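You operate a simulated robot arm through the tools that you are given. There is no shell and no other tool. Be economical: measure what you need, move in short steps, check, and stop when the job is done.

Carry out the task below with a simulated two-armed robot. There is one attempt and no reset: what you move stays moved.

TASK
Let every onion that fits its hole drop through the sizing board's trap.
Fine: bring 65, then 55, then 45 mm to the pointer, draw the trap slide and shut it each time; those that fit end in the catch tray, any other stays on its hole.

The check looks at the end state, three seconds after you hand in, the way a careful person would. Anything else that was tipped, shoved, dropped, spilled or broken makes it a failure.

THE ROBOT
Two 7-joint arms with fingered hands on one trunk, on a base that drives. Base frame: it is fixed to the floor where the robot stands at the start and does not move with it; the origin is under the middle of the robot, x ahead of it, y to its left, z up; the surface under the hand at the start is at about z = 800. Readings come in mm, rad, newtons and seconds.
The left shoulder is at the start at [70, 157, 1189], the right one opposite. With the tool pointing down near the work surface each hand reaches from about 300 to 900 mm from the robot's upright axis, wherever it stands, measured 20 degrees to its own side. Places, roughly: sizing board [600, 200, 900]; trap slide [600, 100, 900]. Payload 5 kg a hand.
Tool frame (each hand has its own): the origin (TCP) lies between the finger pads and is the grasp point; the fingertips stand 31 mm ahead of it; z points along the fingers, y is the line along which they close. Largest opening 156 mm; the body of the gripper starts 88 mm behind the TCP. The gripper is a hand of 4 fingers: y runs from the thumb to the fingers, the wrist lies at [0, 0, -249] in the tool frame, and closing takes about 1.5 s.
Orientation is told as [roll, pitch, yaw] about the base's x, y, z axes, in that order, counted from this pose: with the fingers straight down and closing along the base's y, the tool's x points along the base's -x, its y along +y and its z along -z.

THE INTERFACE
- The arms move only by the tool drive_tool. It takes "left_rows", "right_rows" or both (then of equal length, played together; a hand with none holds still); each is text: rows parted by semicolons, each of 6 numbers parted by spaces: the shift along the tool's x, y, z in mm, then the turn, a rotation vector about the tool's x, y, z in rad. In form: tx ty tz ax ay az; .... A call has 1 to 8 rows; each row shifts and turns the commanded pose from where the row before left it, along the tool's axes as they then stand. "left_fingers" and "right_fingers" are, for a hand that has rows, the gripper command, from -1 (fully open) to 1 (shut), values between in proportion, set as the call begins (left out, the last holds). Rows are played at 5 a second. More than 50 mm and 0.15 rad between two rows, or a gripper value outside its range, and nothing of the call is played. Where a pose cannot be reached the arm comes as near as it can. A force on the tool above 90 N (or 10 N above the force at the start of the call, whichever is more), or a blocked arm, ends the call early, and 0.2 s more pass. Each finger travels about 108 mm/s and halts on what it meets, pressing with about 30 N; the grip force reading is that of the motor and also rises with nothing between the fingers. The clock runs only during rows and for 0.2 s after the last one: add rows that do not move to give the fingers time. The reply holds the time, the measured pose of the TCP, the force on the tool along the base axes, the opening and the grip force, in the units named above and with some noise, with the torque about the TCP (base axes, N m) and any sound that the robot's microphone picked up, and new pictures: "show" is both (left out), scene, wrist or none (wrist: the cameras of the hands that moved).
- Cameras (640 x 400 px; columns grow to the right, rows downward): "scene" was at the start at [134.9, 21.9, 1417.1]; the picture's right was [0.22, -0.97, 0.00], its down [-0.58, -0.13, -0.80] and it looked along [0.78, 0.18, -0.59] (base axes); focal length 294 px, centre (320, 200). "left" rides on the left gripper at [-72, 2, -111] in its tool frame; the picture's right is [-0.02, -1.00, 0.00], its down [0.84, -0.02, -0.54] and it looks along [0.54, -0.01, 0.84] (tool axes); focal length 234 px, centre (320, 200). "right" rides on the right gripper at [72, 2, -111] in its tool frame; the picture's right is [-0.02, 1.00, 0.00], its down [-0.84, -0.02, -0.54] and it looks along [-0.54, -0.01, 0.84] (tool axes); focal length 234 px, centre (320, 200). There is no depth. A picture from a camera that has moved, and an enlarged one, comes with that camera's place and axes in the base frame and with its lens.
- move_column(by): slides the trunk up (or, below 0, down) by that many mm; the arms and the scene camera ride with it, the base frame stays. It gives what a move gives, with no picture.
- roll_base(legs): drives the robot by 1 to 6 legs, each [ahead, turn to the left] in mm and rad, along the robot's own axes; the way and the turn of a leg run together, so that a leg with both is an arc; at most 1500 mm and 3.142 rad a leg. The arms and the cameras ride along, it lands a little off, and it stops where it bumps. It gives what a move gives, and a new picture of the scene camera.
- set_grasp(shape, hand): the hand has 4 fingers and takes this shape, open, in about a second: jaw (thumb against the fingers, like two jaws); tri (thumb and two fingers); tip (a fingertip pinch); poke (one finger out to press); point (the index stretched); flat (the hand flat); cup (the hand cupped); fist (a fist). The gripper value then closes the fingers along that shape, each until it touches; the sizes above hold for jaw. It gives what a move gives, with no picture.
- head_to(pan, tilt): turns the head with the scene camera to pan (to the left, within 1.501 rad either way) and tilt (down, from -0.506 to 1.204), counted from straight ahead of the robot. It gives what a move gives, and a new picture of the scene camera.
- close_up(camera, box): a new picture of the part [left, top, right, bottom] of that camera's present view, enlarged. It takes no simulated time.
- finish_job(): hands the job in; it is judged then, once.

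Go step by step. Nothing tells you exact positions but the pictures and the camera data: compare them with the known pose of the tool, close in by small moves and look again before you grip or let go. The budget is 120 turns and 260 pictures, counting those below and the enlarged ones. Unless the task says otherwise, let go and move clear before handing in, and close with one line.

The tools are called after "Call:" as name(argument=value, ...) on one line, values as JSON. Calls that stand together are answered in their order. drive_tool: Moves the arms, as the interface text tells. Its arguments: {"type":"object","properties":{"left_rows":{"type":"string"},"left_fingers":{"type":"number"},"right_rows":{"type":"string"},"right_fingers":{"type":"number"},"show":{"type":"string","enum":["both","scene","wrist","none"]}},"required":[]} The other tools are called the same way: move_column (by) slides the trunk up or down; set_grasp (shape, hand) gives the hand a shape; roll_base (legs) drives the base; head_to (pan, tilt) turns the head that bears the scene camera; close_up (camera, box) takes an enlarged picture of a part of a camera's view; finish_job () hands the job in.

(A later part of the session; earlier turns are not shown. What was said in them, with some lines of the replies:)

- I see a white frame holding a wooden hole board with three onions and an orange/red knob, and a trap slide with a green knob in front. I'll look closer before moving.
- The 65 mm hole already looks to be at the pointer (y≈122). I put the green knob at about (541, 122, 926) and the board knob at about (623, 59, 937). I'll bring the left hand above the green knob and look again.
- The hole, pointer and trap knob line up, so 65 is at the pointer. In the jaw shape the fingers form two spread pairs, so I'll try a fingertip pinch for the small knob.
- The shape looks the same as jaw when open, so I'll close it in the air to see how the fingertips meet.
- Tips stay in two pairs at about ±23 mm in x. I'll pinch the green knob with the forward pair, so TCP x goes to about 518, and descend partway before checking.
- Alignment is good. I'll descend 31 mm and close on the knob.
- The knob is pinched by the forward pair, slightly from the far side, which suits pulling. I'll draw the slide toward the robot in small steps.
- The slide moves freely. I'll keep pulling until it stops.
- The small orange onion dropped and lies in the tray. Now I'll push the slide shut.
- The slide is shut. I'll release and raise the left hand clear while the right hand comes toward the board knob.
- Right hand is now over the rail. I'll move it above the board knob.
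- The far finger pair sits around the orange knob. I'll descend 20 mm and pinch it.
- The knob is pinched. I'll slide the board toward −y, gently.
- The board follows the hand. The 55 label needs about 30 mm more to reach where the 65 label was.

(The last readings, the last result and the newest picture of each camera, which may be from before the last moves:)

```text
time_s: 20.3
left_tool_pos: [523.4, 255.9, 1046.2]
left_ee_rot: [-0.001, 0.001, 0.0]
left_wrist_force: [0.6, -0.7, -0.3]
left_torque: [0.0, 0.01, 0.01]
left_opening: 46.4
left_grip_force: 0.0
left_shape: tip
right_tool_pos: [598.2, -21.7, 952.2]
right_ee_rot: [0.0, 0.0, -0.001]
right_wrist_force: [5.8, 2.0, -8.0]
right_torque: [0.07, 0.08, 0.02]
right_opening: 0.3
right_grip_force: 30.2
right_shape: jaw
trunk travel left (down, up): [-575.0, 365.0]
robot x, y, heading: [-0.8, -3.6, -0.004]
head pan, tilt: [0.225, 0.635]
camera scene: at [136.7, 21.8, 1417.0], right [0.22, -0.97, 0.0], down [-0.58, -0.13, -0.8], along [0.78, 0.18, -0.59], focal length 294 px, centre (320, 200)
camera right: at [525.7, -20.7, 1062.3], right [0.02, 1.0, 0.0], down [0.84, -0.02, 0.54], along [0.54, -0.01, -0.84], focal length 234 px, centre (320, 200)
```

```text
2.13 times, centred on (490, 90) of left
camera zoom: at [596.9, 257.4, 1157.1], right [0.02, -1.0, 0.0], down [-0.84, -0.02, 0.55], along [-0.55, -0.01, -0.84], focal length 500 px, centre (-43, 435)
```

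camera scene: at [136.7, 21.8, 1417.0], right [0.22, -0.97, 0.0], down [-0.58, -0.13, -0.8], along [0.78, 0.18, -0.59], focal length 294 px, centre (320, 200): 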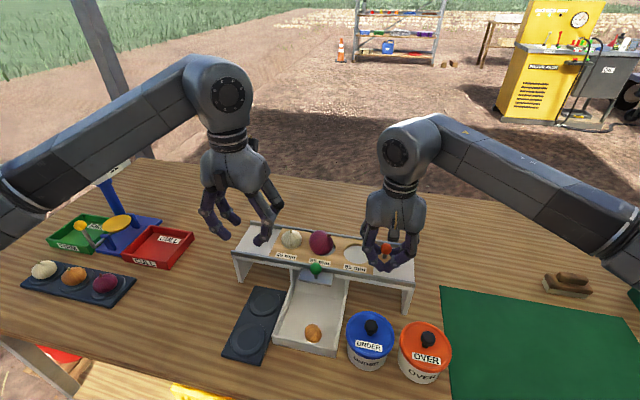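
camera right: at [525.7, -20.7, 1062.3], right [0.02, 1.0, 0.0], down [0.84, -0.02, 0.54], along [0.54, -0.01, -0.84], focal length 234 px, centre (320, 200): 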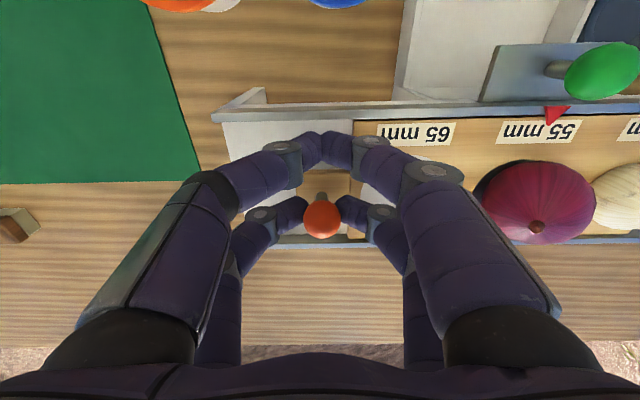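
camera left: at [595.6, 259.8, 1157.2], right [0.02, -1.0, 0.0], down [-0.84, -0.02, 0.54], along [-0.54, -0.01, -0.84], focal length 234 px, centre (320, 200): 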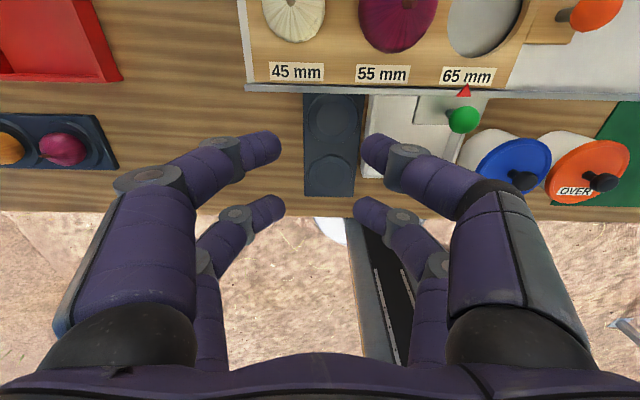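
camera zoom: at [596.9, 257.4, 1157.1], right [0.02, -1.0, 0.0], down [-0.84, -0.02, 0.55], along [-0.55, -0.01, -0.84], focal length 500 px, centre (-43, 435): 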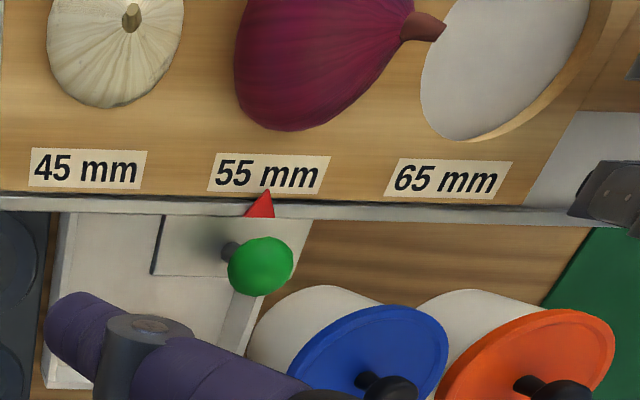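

The 55 hole is at the pointer, matching the earlier 65 alignment. The purple onion has tilted, so I'll look closer at it.

Call:
close_up(camera="scene", box=[275, 220, 375, 285])

Call:
close_up(camera="right", box=[450, 90, 640, 260])

```text
6.15 times, centred on (325, 252) of scene
camera zoom: at [136.7, 21.8, 1417.0], right [0.22, -0.97, 0.0], down [-0.58, -0.13, -0.8], along [0.78, 0.18, -0.59], focal length 1807 px, centre (289, -123)
```

zoom: 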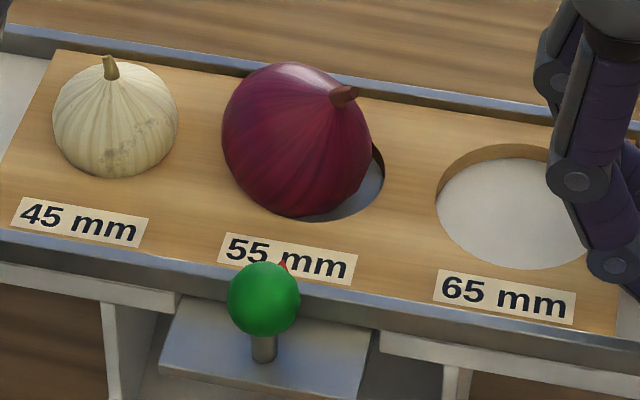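

```text
2.35 times, centred on (545, 175) of right
camera zoom: at [525.7, -20.7, 1062.3], right [0.02, 1.0, 0.0], down [0.84, -0.02, 0.54], along [0.54, -0.01, -0.84], focal length 551 px, centre (-209, 259)
```

zoom: 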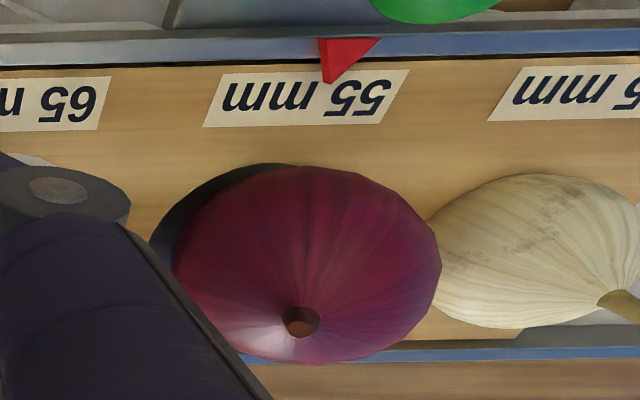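

The purple onion is larger than its hole and leans on the rim, still on its hole. The right hand holds the board while the left returns to the trap knob.

Call:
drive_tool(left_rows="0 -45 0 0 0 0;0 -45 0 0 0 0;0 -45 0 0 0 0;0 0 35 0 0 0;0 0 35 0 0 0;0 0 0 0 0 0", left_fingers=0.4)

```text
time_s: 21.7
left_tool_pos: [525.4, 122.0, 972.8]
left_ee_rot: [0.001, 0.0, 0.0]
left_wrist_force: [-0.3, 0.2, -0.5]
left_torque: [-0.01, -0.01, 0.02]
left_opening: 46.7
left_grip_force: 0.0
left_shape: tip
right_tool_pos: [597.1, -22.2, 951.1]
right_ee_rot: [0.001, 0.002, -0.001]
right_wrist_force: [5.4, 0.4, -6.3]
right_torque: [-0.02, 0.01, 0.02]
right_opening: 0.0
right_grip_force: 29.6
right_shape: jaw
trunk travel left (down, up): [-575.0, 365.0]
robot x, y, heading: [-0.5, -2.6, 0.0]
head pan, tilt: [0.225, 0.635]
camera scene: at [136.6, 22.2, 1416.9], right [0.22, -0.97, 0.0], down [-0.58, -0.13, -0.8], along [0.78, 0.18, -0.59], focal length 294 px, centre (320, 200)
camera left: at [597.6, 122.6, 1084.4], right [0.02, -1.0, 0.0], down [-0.84, -0.02, 0.55], along [-0.55, -0.01, -0.84], focal length 234 px, centre (320, 200)
```

scene: 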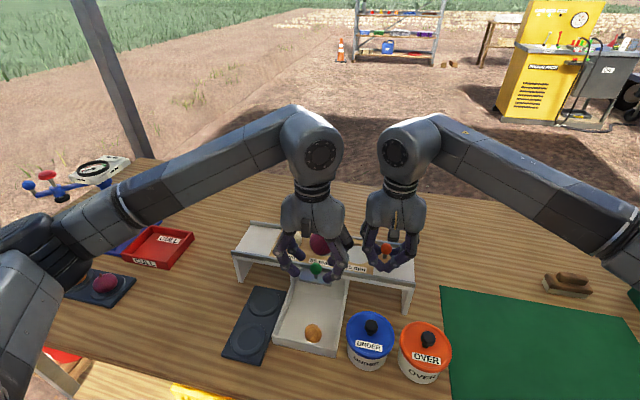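
left: 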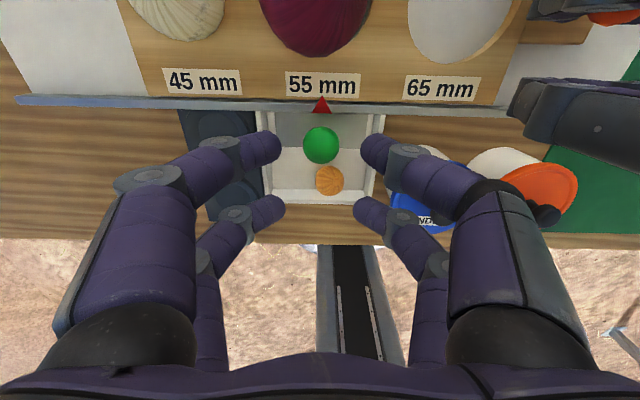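

The 55 label is on the pointer. I'll descend to the knob, shifting 5 mm back, and pinch.

Call:
drive_tool(left_rows="5 0 11 0 0 0;0 0 11 0 0 0;0 0 11 0 0 0;0 0 0 0 0 0", left_fingers=0.4, show="none")

Call:
drive_tool(left_rows="0 0 0 0 0 0;0 0 0 0 0 0;0 0 0 0 0 0;0 0 0 0 0 0;0 0 0 0 0 0", left_fingers=1, show="wrist")

```text
time_s: 22.7
left_tool_pos: [518.8, 122.9, 940.7]
left_ee_rot: [0.001, 0.0, 0.0]
left_wrist_force: [-0.5, -0.2, -0.4]
left_torque: [-0.04, 0.0, -0.01]
left_opening: 46.7
left_grip_force: 0.0
left_shape: tip
right_tool_pos: [597.3, -21.4, 951.1]
right_ee_rot: [0.0, 0.002, -0.002]
right_wrist_force: [6.6, 0.1, -6.7]
right_torque: [0.06, 0.03, 0.06]
right_opening: 0.1
right_grip_force: 30.1
right_shape: jaw
trunk travel left (down, up): [-575.0, 365.0]
robot x, y, heading: [3.0, -0.4, -0.003]
head pan, tilt: [0.225, 0.635]
```

```text
time_s: 23.9
left_tool_pos: [518.4, 122.7, 939.5]
left_ee_rot: [0.003, 0.004, -0.001]
left_wrist_force: [0.9, -1.2, -15.1]
left_torque: [0.02, 0.31, 0.01]
left_opening: 6.4
left_grip_force: 30.2
left_shape: tip
right_tool_pos: [598.6, -23.2, 950.3]
right_ee_rot: [0.0, 0.0, 0.001]
right_wrist_force: [2.9, 1.7, -3.3]
right_torque: [0.01, 0.05, 0.02]
right_opening: 0.3
right_grip_force: 30.3
right_shape: jaw
trunk travel left (down, up): [-575.0, 365.0]
robot x, y, heading: [2.3, -1.3, 0.002]
head pan, tilt: [0.225, 0.635]
camera left: at [592.1, 123.3, 1050.2], right [0.02, -1.0, 0.0], down [-0.84, -0.02, 0.55], along [-0.55, -0.01, -0.84], focal length 234 px, centre (320, 200)
```

left: 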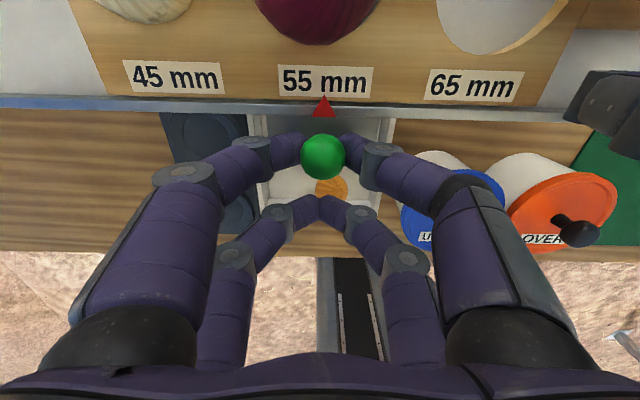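

Gripped the same way as before. Drawing the slide 70 mm.

Call:
drive_tool(left_rows="10 0 0 0 0 0;10 0 0 0 0 0;10 0 0 0 0 0;10 0 0 0 0 0;10 0 0 0 0 0;10 0 0 0 0 0;10 0 0 0 0 0;0 0 0 0 0 0")

Call:
close_up(camera="scene", box=[250, 210, 400, 350])

Call:
close_up(camera="right", box=[400, 50, 640, 260])

```text
time_s: 25.7
left_tool_pos: [448.4, 122.4, 940.5]
left_ee_rot: [-0.001, 0.005, 0.002]
left_wrist_force: [-0.8, -1.8, -31.3]
left_torque: [0.02, 0.69, -0.08]
left_opening: 5.5
left_grip_force: 29.8
left_shape: tip
right_tool_pos: [598.8, -22.1, 950.4]
right_ee_rot: [0.0, 0.002, 0.0]
right_wrist_force: [-0.6, 0.4, -2.8]
right_torque: [0.02, 0.03, -0.03]
right_opening: 0.1
right_grip_force: 29.9
right_shape: jaw
trunk travel left (down, up): [-575.0, 365.0]
robot x, y, heading: [4.4, 2.2, -0.001]
head pan, tilt: [0.225, 0.635]
camera scene: at [137.5, 22.3, 1416.7], right [0.22, -0.97, 0.0], down [-0.58, -0.13, -0.8], along [0.78, 0.18, -0.6], focal length 294 px, centre (320, 200)
camera left: at [521.5, 123.9, 1051.6], right [0.03, -1.0, 0.0], down [-0.84, -0.02, 0.55], along [-0.55, -0.01, -0.84], focal length 234 px, centre (320, 200)
```

scene: 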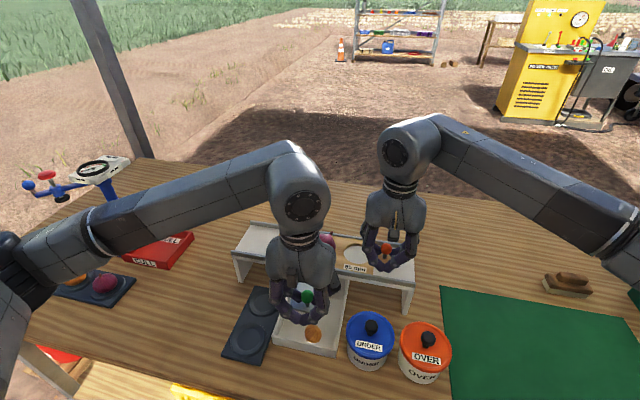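
left: 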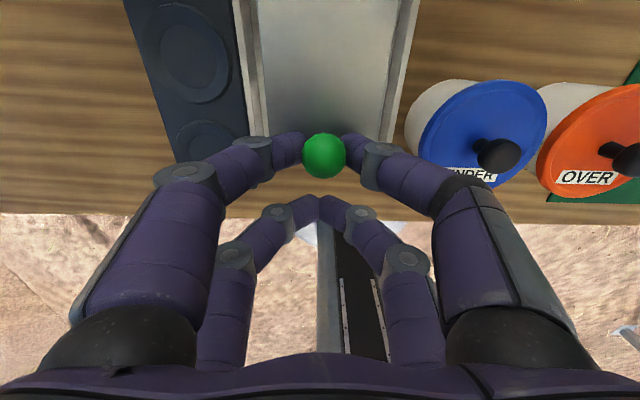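

```text
2.86 times, centred on (325, 280) of scene
camera zoom: at [137.5, 22.3, 1416.7], right [0.22, -0.97, 0.0], down [-0.58, -0.13, -0.8], along [0.78, 0.18, -0.6], focal length 839 px, centre (306, -29)
```

zoom: 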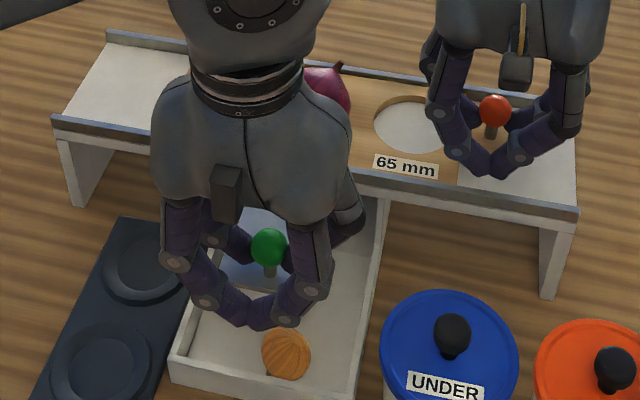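

```text
1.90 times, centred on (520, 155) of right
camera zoom: at [526.1, -20.3, 1061.7], right [0.02, 1.0, 0.0], down [0.84, -0.02, 0.54], along [0.54, -0.01, -0.84], focal length 446 px, centre (-61, 286)
```

zoom: 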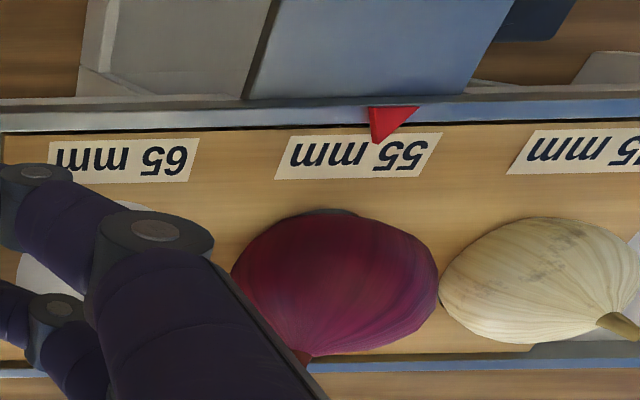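

The purple onion stays on its hole, as an oversize should. Now I'll shut the slide.

Call:
drive_tool(left_rows="-10 0 0 0 0 0;-10 0 0 0 0 0;-10 0 0 0 0 0;-10 0 0 0 0 0;-10 0 0 0 0 0;-10 0 0 0 0 0;-11 0 0 0 0 0;0 0 0 0 0 0")

Call:
close_up(camera="right", box=[400, 50, 640, 260])

```text
time_s: 27.5
left_tool_pos: [518.8, 122.7, 939.3]
left_ee_rot: [0.002, 0.001, -0.001]
left_wrist_force: [-0.4, -0.1, -20.9]
left_torque: [0.04, 0.46, -0.05]
left_opening: 5.3
left_grip_force: 30.1
left_shape: tip
right_tool_pos: [598.5, -21.2, 950.8]
right_ee_rot: [0.001, 0.003, 0.001]
right_wrist_force: [-1.3, 1.3, -3.6]
right_torque: [0.0, 0.14, 0.01]
right_opening: 0.0
right_grip_force: 30.3
right_shape: jaw
trunk travel left (down, up): [-575.0, 365.0]
robot x, y, heading: [-2.6, -0.3, 0.002]
head pan, tilt: [0.225, 0.635]
camera scene: at [137.3, 22.3, 1416.8], right [0.22, -0.97, 0.0], down [-0.58, -0.13, -0.8], along [0.78, 0.18, -0.6], focal length 294 px, centre (320, 200)
camera left: at [592.1, 123.6, 1051.1], right [0.02, -1.0, 0.0], down [-0.84, -0.02, 0.55], along [-0.55, -0.01, -0.84], focal length 234 px, centre (320, 200)
```

scene: 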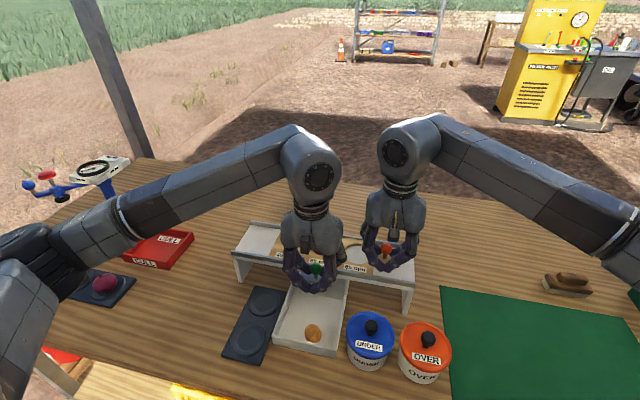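
left: 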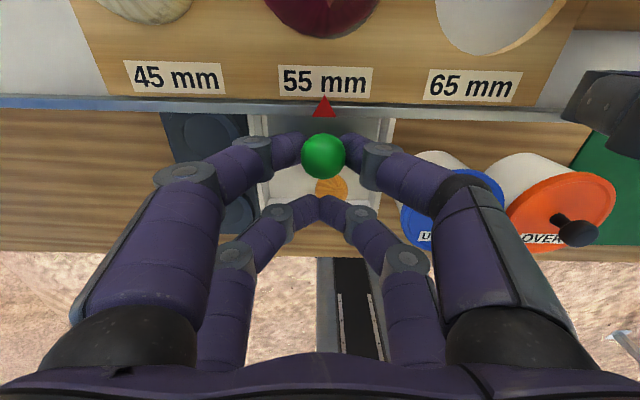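

```text
1.90 times, centred on (520, 155) of right
camera zoom: at [526.1, -20.3, 1061.7], right [0.02, 1.0, 0.0], down [0.84, -0.02, 0.54], along [0.54, -0.01, -0.84], focal length 446 px, centre (-61, 286)
```

zoom: 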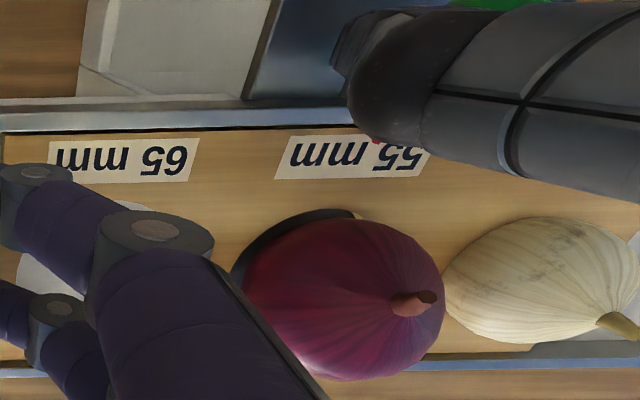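

The slide is back to the same shut position. With the left hand holding the knob (its camera shows the pointer well), the right now slides the board slowly.

Call:
drive_tool(right_rows="0 -3 0 0 0 0;0 -5 0 0 0 0;0 -5 0 0 0 0;0 -6 0 0 0 0;0 -6 0 0 0 0;0 -6 0 0 0 0;0 -6 0 0 0 0;0 -3 0 0 0 0", left_rows="-2 0 0 0 0 0;0 0 0 0 0 0;0 0 0 0 0 0;0 0 0 0 0 0;0 0 0 0 0 0;0 0 0 0 0 0;0 0 0 0 0 0;0 0 0 0 0 0")

Call:
close_up(camera="right", box=[400, 50, 640, 260])

```text
time_s: 29.3
left_tool_pos: [518.7, 123.5, 938.6]
left_ee_rot: [0.002, 0.001, 0.0]
left_wrist_force: [-18.0, 0.1, -18.8]
left_torque: [0.01, 0.74, 0.03]
left_opening: 5.1
left_grip_force: 30.1
left_shape: tip
right_tool_pos: [597.8, -63.5, 952.0]
right_ee_rot: [-0.002, 0.001, -0.001]
right_wrist_force: [7.4, -0.1, -13.9]
right_torque: [-0.05, 0.17, 0.0]
right_opening: 0.0
right_grip_force: 30.5
right_shape: jaw
trunk travel left (down, up): [-575.0, 365.0]
robot x, y, heading: [3.0, -1.0, -0.001]
head pan, tilt: [0.225, 0.635]
camera scene: at [136.8, 22.2, 1416.8], right [0.22, -0.97, 0.0], down [-0.58, -0.13, -0.8], along [0.78, 0.18, -0.59], focal length 294 px, centre (320, 200)
camera right: at [525.6, -60.8, 1062.2], right [0.02, 1.0, 0.0], down [0.84, -0.02, 0.54], along [0.54, -0.01, -0.84], focal length 234 px, centre (320, 200)
camera left: at [593.6, 123.4, 1050.9], right [0.02, -1.0, 0.0], down [-0.84, -0.02, 0.55], along [-0.55, -0.01, -0.84], focal length 234 px, centre (320, 200)
```

scene: 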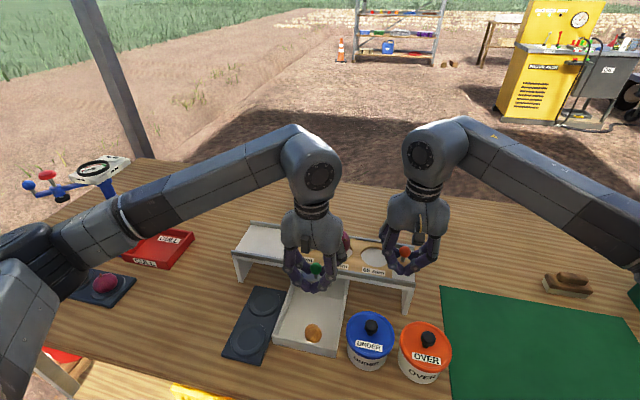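
right: 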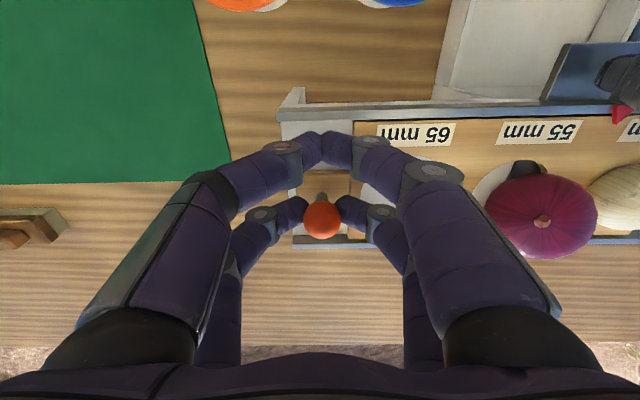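
left: 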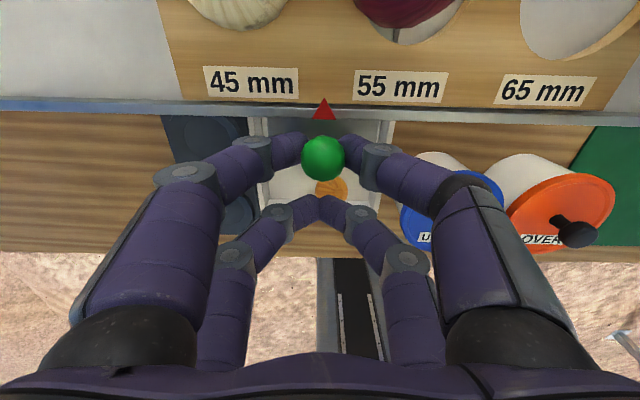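

```text
1.90 times, centred on (520, 155) of right
camera zoom: at [525.6, -60.8, 1062.2], right [0.02, 1.0, 0.0], down [0.84, -0.02, 0.54], along [0.54, -0.01, -0.84], focal length 446 px, centre (-61, 286)
```

zoom: 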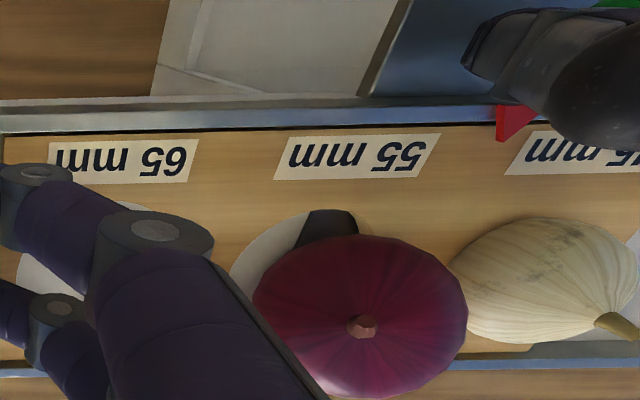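

The slide is firmly shut and the board moved smoothly. About 39.5 mm more brings 45 to the pointer.

Call:
drive_tool(right_rows="0 -3 0 0 0 0;0 -5 0 0 0 0;0 -6 0 0 0 0;0 -6 0 0 0 0;0 -6 0 0 0 0;0 -6 0 0 0 0;0 -4.5 0 0 0 0;0 -3 0 0 0 0", left_rows="0 0 0 0 0 0;0 0 0 0 0 0;0 0 0 0 0 0;0 0 0 0 0 0;0 0 0 0 0 0;0 0 0 0 0 0;0 0 0 0 0 0;0 0 0 0 0 0")

Call:
close_up(camera="scene", box=[250, 210, 450, 310])

```text
time_s: 31.1
left_tool_pos: [519.9, 122.2, 940.6]
left_ee_rot: [0.0, 0.002, -0.001]
left_wrist_force: [-19.2, 0.2, -20.6]
left_torque: [0.06, 0.77, 0.08]
left_opening: 5.2
left_grip_force: 30.0
left_shape: tip
right_tool_pos: [597.8, -102.3, 951.5]
right_ee_rot: [0.001, 0.002, -0.001]
right_wrist_force: [5.2, -1.1, -15.7]
right_torque: [-0.03, 0.24, -0.03]
right_opening: 0.0
right_grip_force: 29.6
right_shape: jaw
trunk travel left (down, up): [-575.0, 365.0]
robot x, y, heading: [1.4, 0.7, 0.0]
head pan, tilt: [0.225, 0.635]
camera scene: at [136.7, 22.0, 1416.8], right [0.22, -0.97, 0.0], down [-0.58, -0.13, -0.8], along [0.78, 0.18, -0.59], focal length 294 px, centre (320, 200)
camera right: at [525.6, -99.7, 1062.4], right [0.02, 1.0, 0.0], down [0.84, -0.02, 0.54], along [0.54, -0.01, -0.84], focal length 234 px, centre (320, 200)
camera left: at [593.7, 123.3, 1051.0], right [0.02, -1.0, 0.0], down [-0.84, -0.02, 0.55], along [-0.55, -0.01, -0.84], focal length 234 px, centre (320, 200)
```

scene: 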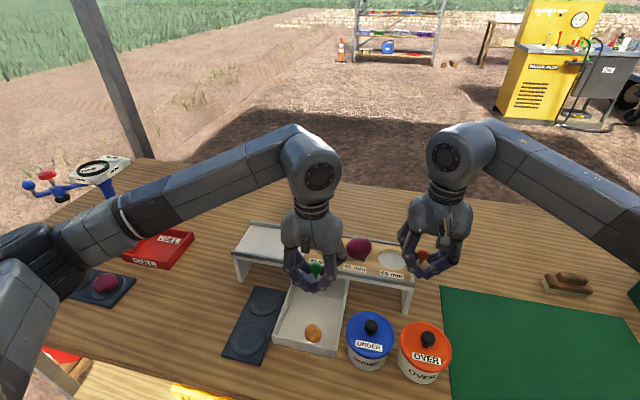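
right: 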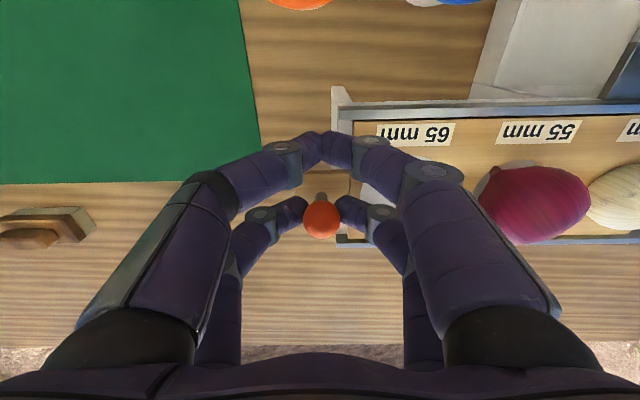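
left: 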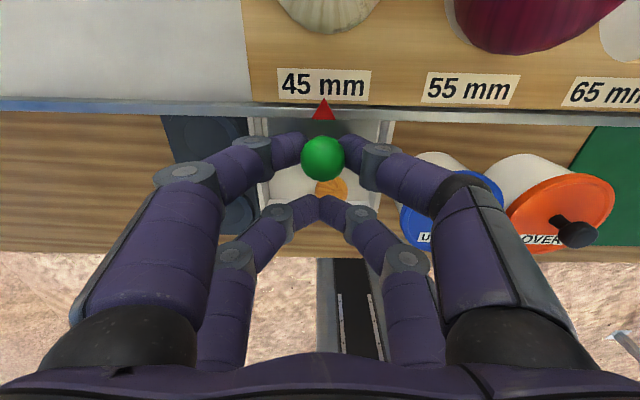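

```text
3.20 times, centred on (350, 260) of scene
camera zoom: at [136.7, 22.0, 1416.8], right [0.22, -0.97, 0.0], down [-0.58, -0.13, -0.8], along [0.78, 0.18, -0.59], focal length 939 px, centre (224, 8)
```

zoom: 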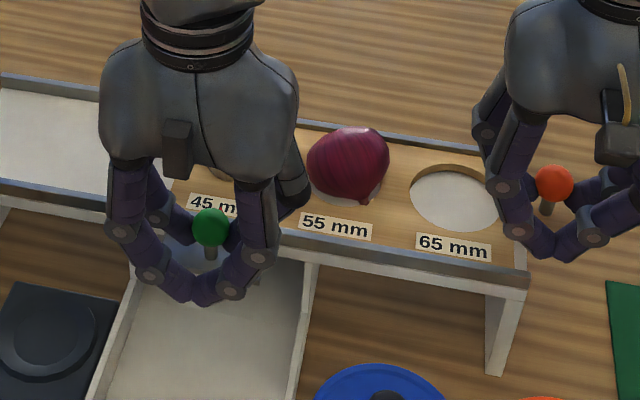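

The 45 hole is at the pointer; the purple onion has rolled on its side but is on its hole. Draw the slide.

Call:
drive_tool(left_rows="10 0 0 0 0 0;10 0 0 0 0 0;10 0 0 0 0 0;10 0 0 0 0 0;10 0 0 0 0 0;12 0 0 0 0 0;12 0 0 0 0 0;0 0 0 0 0 0")

Call:
close_up(camera="scene", box=[250, 210, 400, 350])

Call:
close_up(camera="right", box=[440, 80, 640, 260])

```text
time_s: 32.9
left_tool_pos: [446.9, 122.4, 939.6]
left_ee_rot: [0.0, 0.002, 0.003]
left_wrist_force: [-0.3, 2.4, -30.7]
left_torque: [0.1, 0.68, 0.05]
left_opening: 4.9
left_grip_force: 30.4
left_shape: tip
right_tool_pos: [598.0, -100.6, 949.9]
right_ee_rot: [0.0, 0.004, -0.001]
right_wrist_force: [-5.4, -1.6, -11.4]
right_torque: [-0.08, 0.33, -0.05]
right_opening: 0.0
right_grip_force: 29.6
right_shape: jaw
trunk travel left (down, up): [-575.0, 365.0]
robot x, y, heading: [0.0, 1.1, 0.002]
head pan, tilt: [0.225, 0.635]
camera scene: at [137.8, 22.4, 1416.7], right [0.22, -0.97, 0.0], down [-0.58, -0.13, -0.8], along [0.78, 0.18, -0.6], focal length 294 px, centre (320, 200)
camera left: at [520.4, 123.2, 1051.5], right [0.03, -1.0, 0.0], down [-0.84, -0.02, 0.55], along [-0.55, -0.01, -0.84], focal length 234 px, centre (320, 200)
```

scene: 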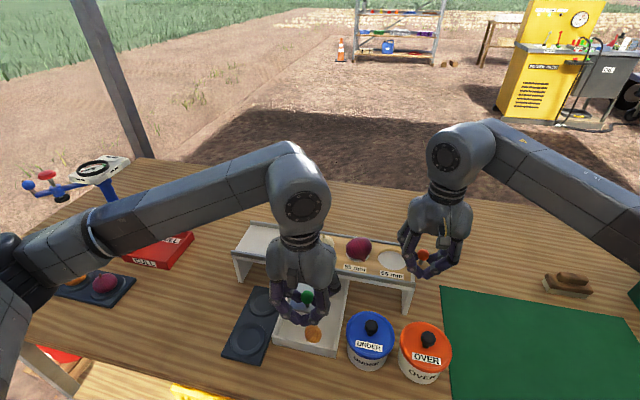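
left: 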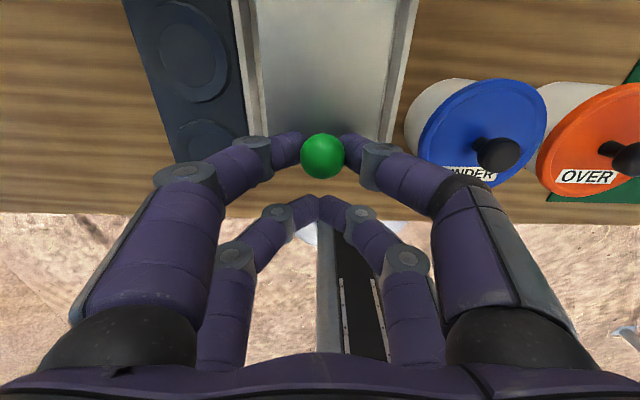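

```text
2.86 times, centred on (325, 280) of scene
camera zoom: at [137.8, 22.4, 1416.7], right [0.22, -0.97, 0.0], down [-0.58, -0.13, -0.8], along [0.78, 0.18, -0.6], focal length 839 px, centre (306, -29)
```

zoom: 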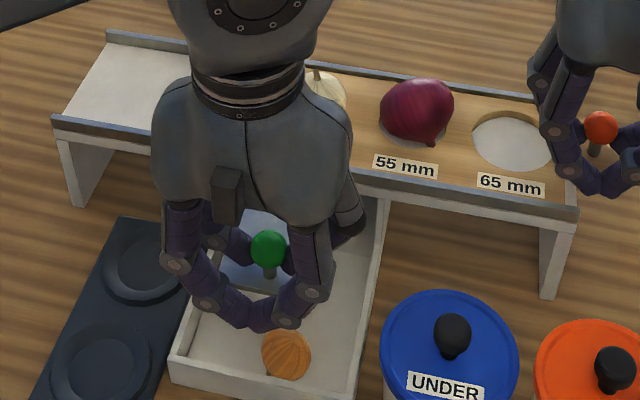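

```text
2.22 times, centred on (540, 170) of right
camera zoom: at [526.3, -99.5, 1062.2], right [0.02, 1.0, 0.0], down [0.84, -0.02, 0.54], along [0.54, -0.01, -0.84], focal length 520 px, centre (-169, 267)
```

zoom: 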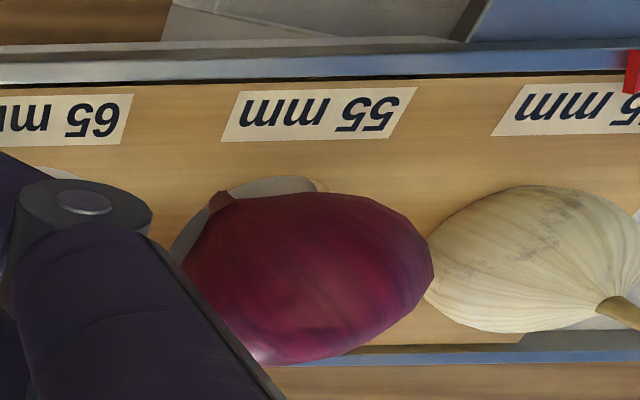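

The white onion (about 49 mm) stays on the 45 hole, and the purple (about 61 mm) stays on its own. Shut the slide again.

Call:
drive_tool(left_rows="-10 0 0 0 0 0;-10 0 0 0 0 0;-10 0 0 0 0 0;-10 0 0 0 0 0;-10 0 0 0 0 0;-12 0 0 0 0 0;-12 0 0 0 0 0;0 0 0 0 0 0")

Call:
close_up(camera="right", box=[440, 80, 640, 260])

```text
time_s: 34.7
left_tool_pos: [518.5, 121.9, 938.8]
left_ee_rot: [-0.001, 0.002, 0.002]
left_wrist_force: [-12.3, 2.2, -13.1]
left_torque: [0.05, 0.48, 0.07]
left_opening: 4.8
left_grip_force: 29.6
left_shape: tip
right_tool_pos: [597.6, -100.1, 951.6]
right_ee_rot: [0.0, 0.001, 0.0]
right_wrist_force: [0.7, -0.9, -16.7]
right_torque: [-0.04, 0.34, 0.01]
right_opening: 0.1
right_grip_force: 29.9
right_shape: jaw
trunk travel left (down, up): [-575.0, 365.0]
robot x, y, heading: [0.1, -2.4, -0.004]
head pan, tilt: [0.225, 0.635]
camera scene: at [136.4, 22.0, 1416.9], right [0.22, -0.97, 0.0], down [-0.58, -0.13, -0.8], along [0.78, 0.18, -0.59], focal length 294 px, centre (320, 200)
camera left: at [593.4, 122.9, 1050.5], right [0.02, -1.0, 0.0], down [-0.84, -0.02, 0.55], along [-0.55, -0.01, -0.84], focal length 234 px, centre (320, 200)
```

scene: 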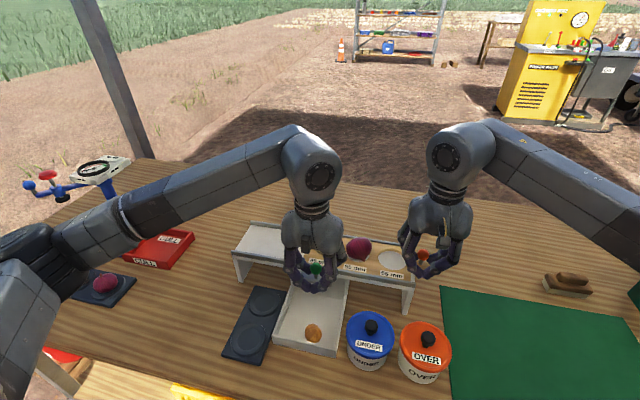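
left: 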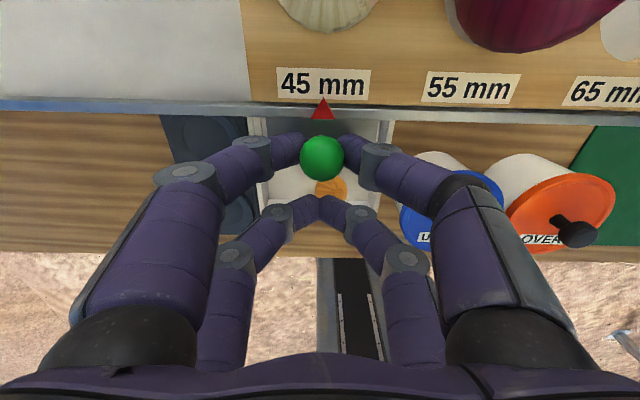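

```text
2.22 times, centred on (540, 170) of right
camera zoom: at [525.7, -99.8, 1062.4], right [0.02, 1.0, 0.0], down [0.84, -0.02, 0.54], along [0.54, -0.01, -0.84], focal length 520 px, centre (-169, 267)
```

zoom: 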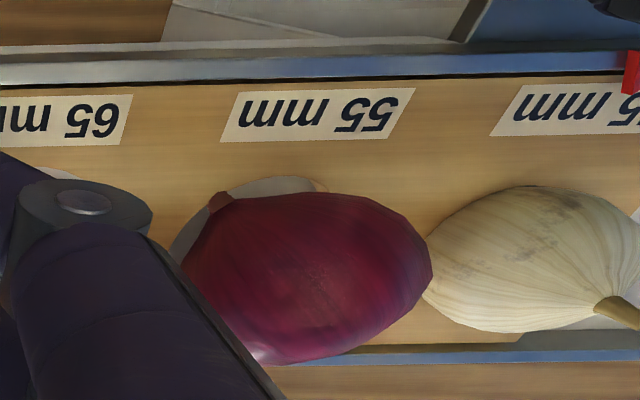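

The slide is against its stop. I'll open both hands and lift straight up, clear of everything.

Call:
drive_tool(left_rows="0 0 0 0 0 0;0 0 0 0 0 0;0 0 0 0 0 0;0 0 -35 0 0 0;0 0 -35 0 0 0;0 0 -35 0 0 0;0 40 0 0 0 0;0 40 0 0 0 0", left_fingers=0.4, right_rows="0 0 0 0 0 0;0 0 0 0 0 0;0 0 0 0 0 0;0 0 -35 0 0 0;0 0 -35 0 0 0;0 0 -35 0 0 0;0 -40 0 0 0 0;0 -40 0 0 0 0", right_fingers=0.4, show="scene")

Call:
close_up(camera="scene", box=[220, 210, 440, 360])

Call:
close_up(camera="scene", box=[300, 220, 420, 290])

```text
time_s: 36.5
left_tool_pos: [518.8, 202.1, 1048.5]
left_ee_rot: [0.001, -0.003, 0.0]
left_wrist_force: [-0.5, -0.4, 0.2]
left_torque: [-0.01, -0.01, -0.02]
left_opening: 46.7
left_grip_force: 0.0
left_shape: tip
right_tool_pos: [596.9, -180.8, 1059.8]
right_ee_rot: [0.0, 0.0, 0.003]
right_wrist_force: [-0.2, 0.1, -0.3]
right_torque: [-0.02, -0.04, 0.02]
right_opening: 46.8
right_grip_force: 0.1
right_shape: jaw
trunk travel left (down, up): [-575.0, 365.0]
robot x, y, heading: [1.5, -2.4, -0.004]
head pan, tilt: [0.225, 0.635]
camera scene: at [133.9, 21.7, 1417.3], right [0.22, -0.97, 0.0], down [-0.58, -0.13, -0.81], along [0.78, 0.18, -0.59], focal length 294 px, centre (320, 200)
```

scene: 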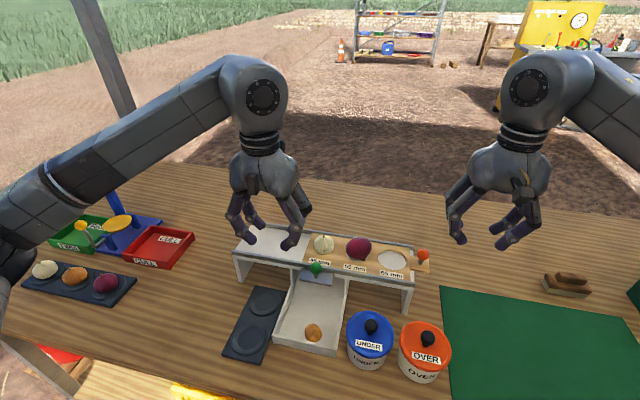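

```text
2.67 times, centred on (330, 285) of scene
camera zoom: at [133.9, 21.7, 1417.3], right [0.22, -0.97, 0.0], down [-0.58, -0.13, -0.81], along [0.78, 0.18, -0.59], focal length 783 px, centre (293, -27)
```

zoom: 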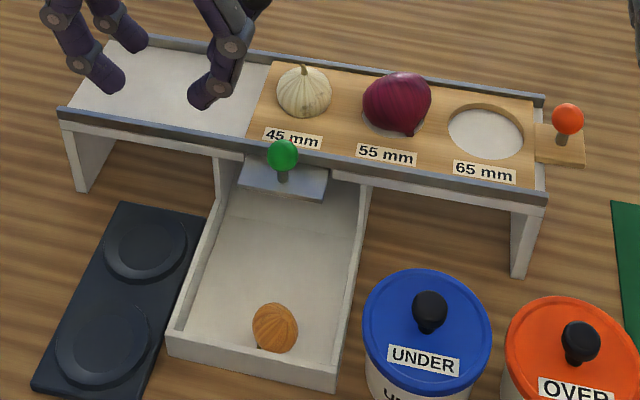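

```text
5.33 times, centred on (360, 255) of scene
camera zoom: at [133.9, 21.7, 1417.3], right [0.22, -0.97, 0.0], down [-0.58, -0.13, -0.81], along [0.78, 0.18, -0.59], focal length 1566 px, centre (107, -93)
```

zoom: 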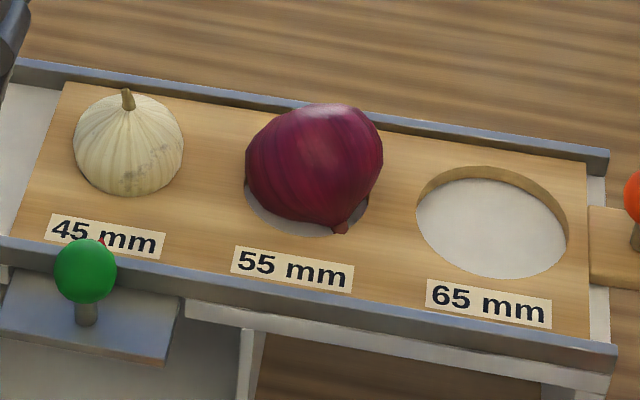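

The small onion is in the tray. The purple and white onions sit on their holes, the trap is shut, and both hands are clear, so I'm handing in.

Call:
finish_job()

```text
The job is handed in.
```

I ran the board through 65, 55 and 45 mm, drawing the trap slide and shutting it each time. Only the small orange onion (65 mm hole) fitted and dropped into the catch tray. The purple one (55 mm) and the white one (45 mm) stayed on their holes, though the purple one has rolled onto its side.
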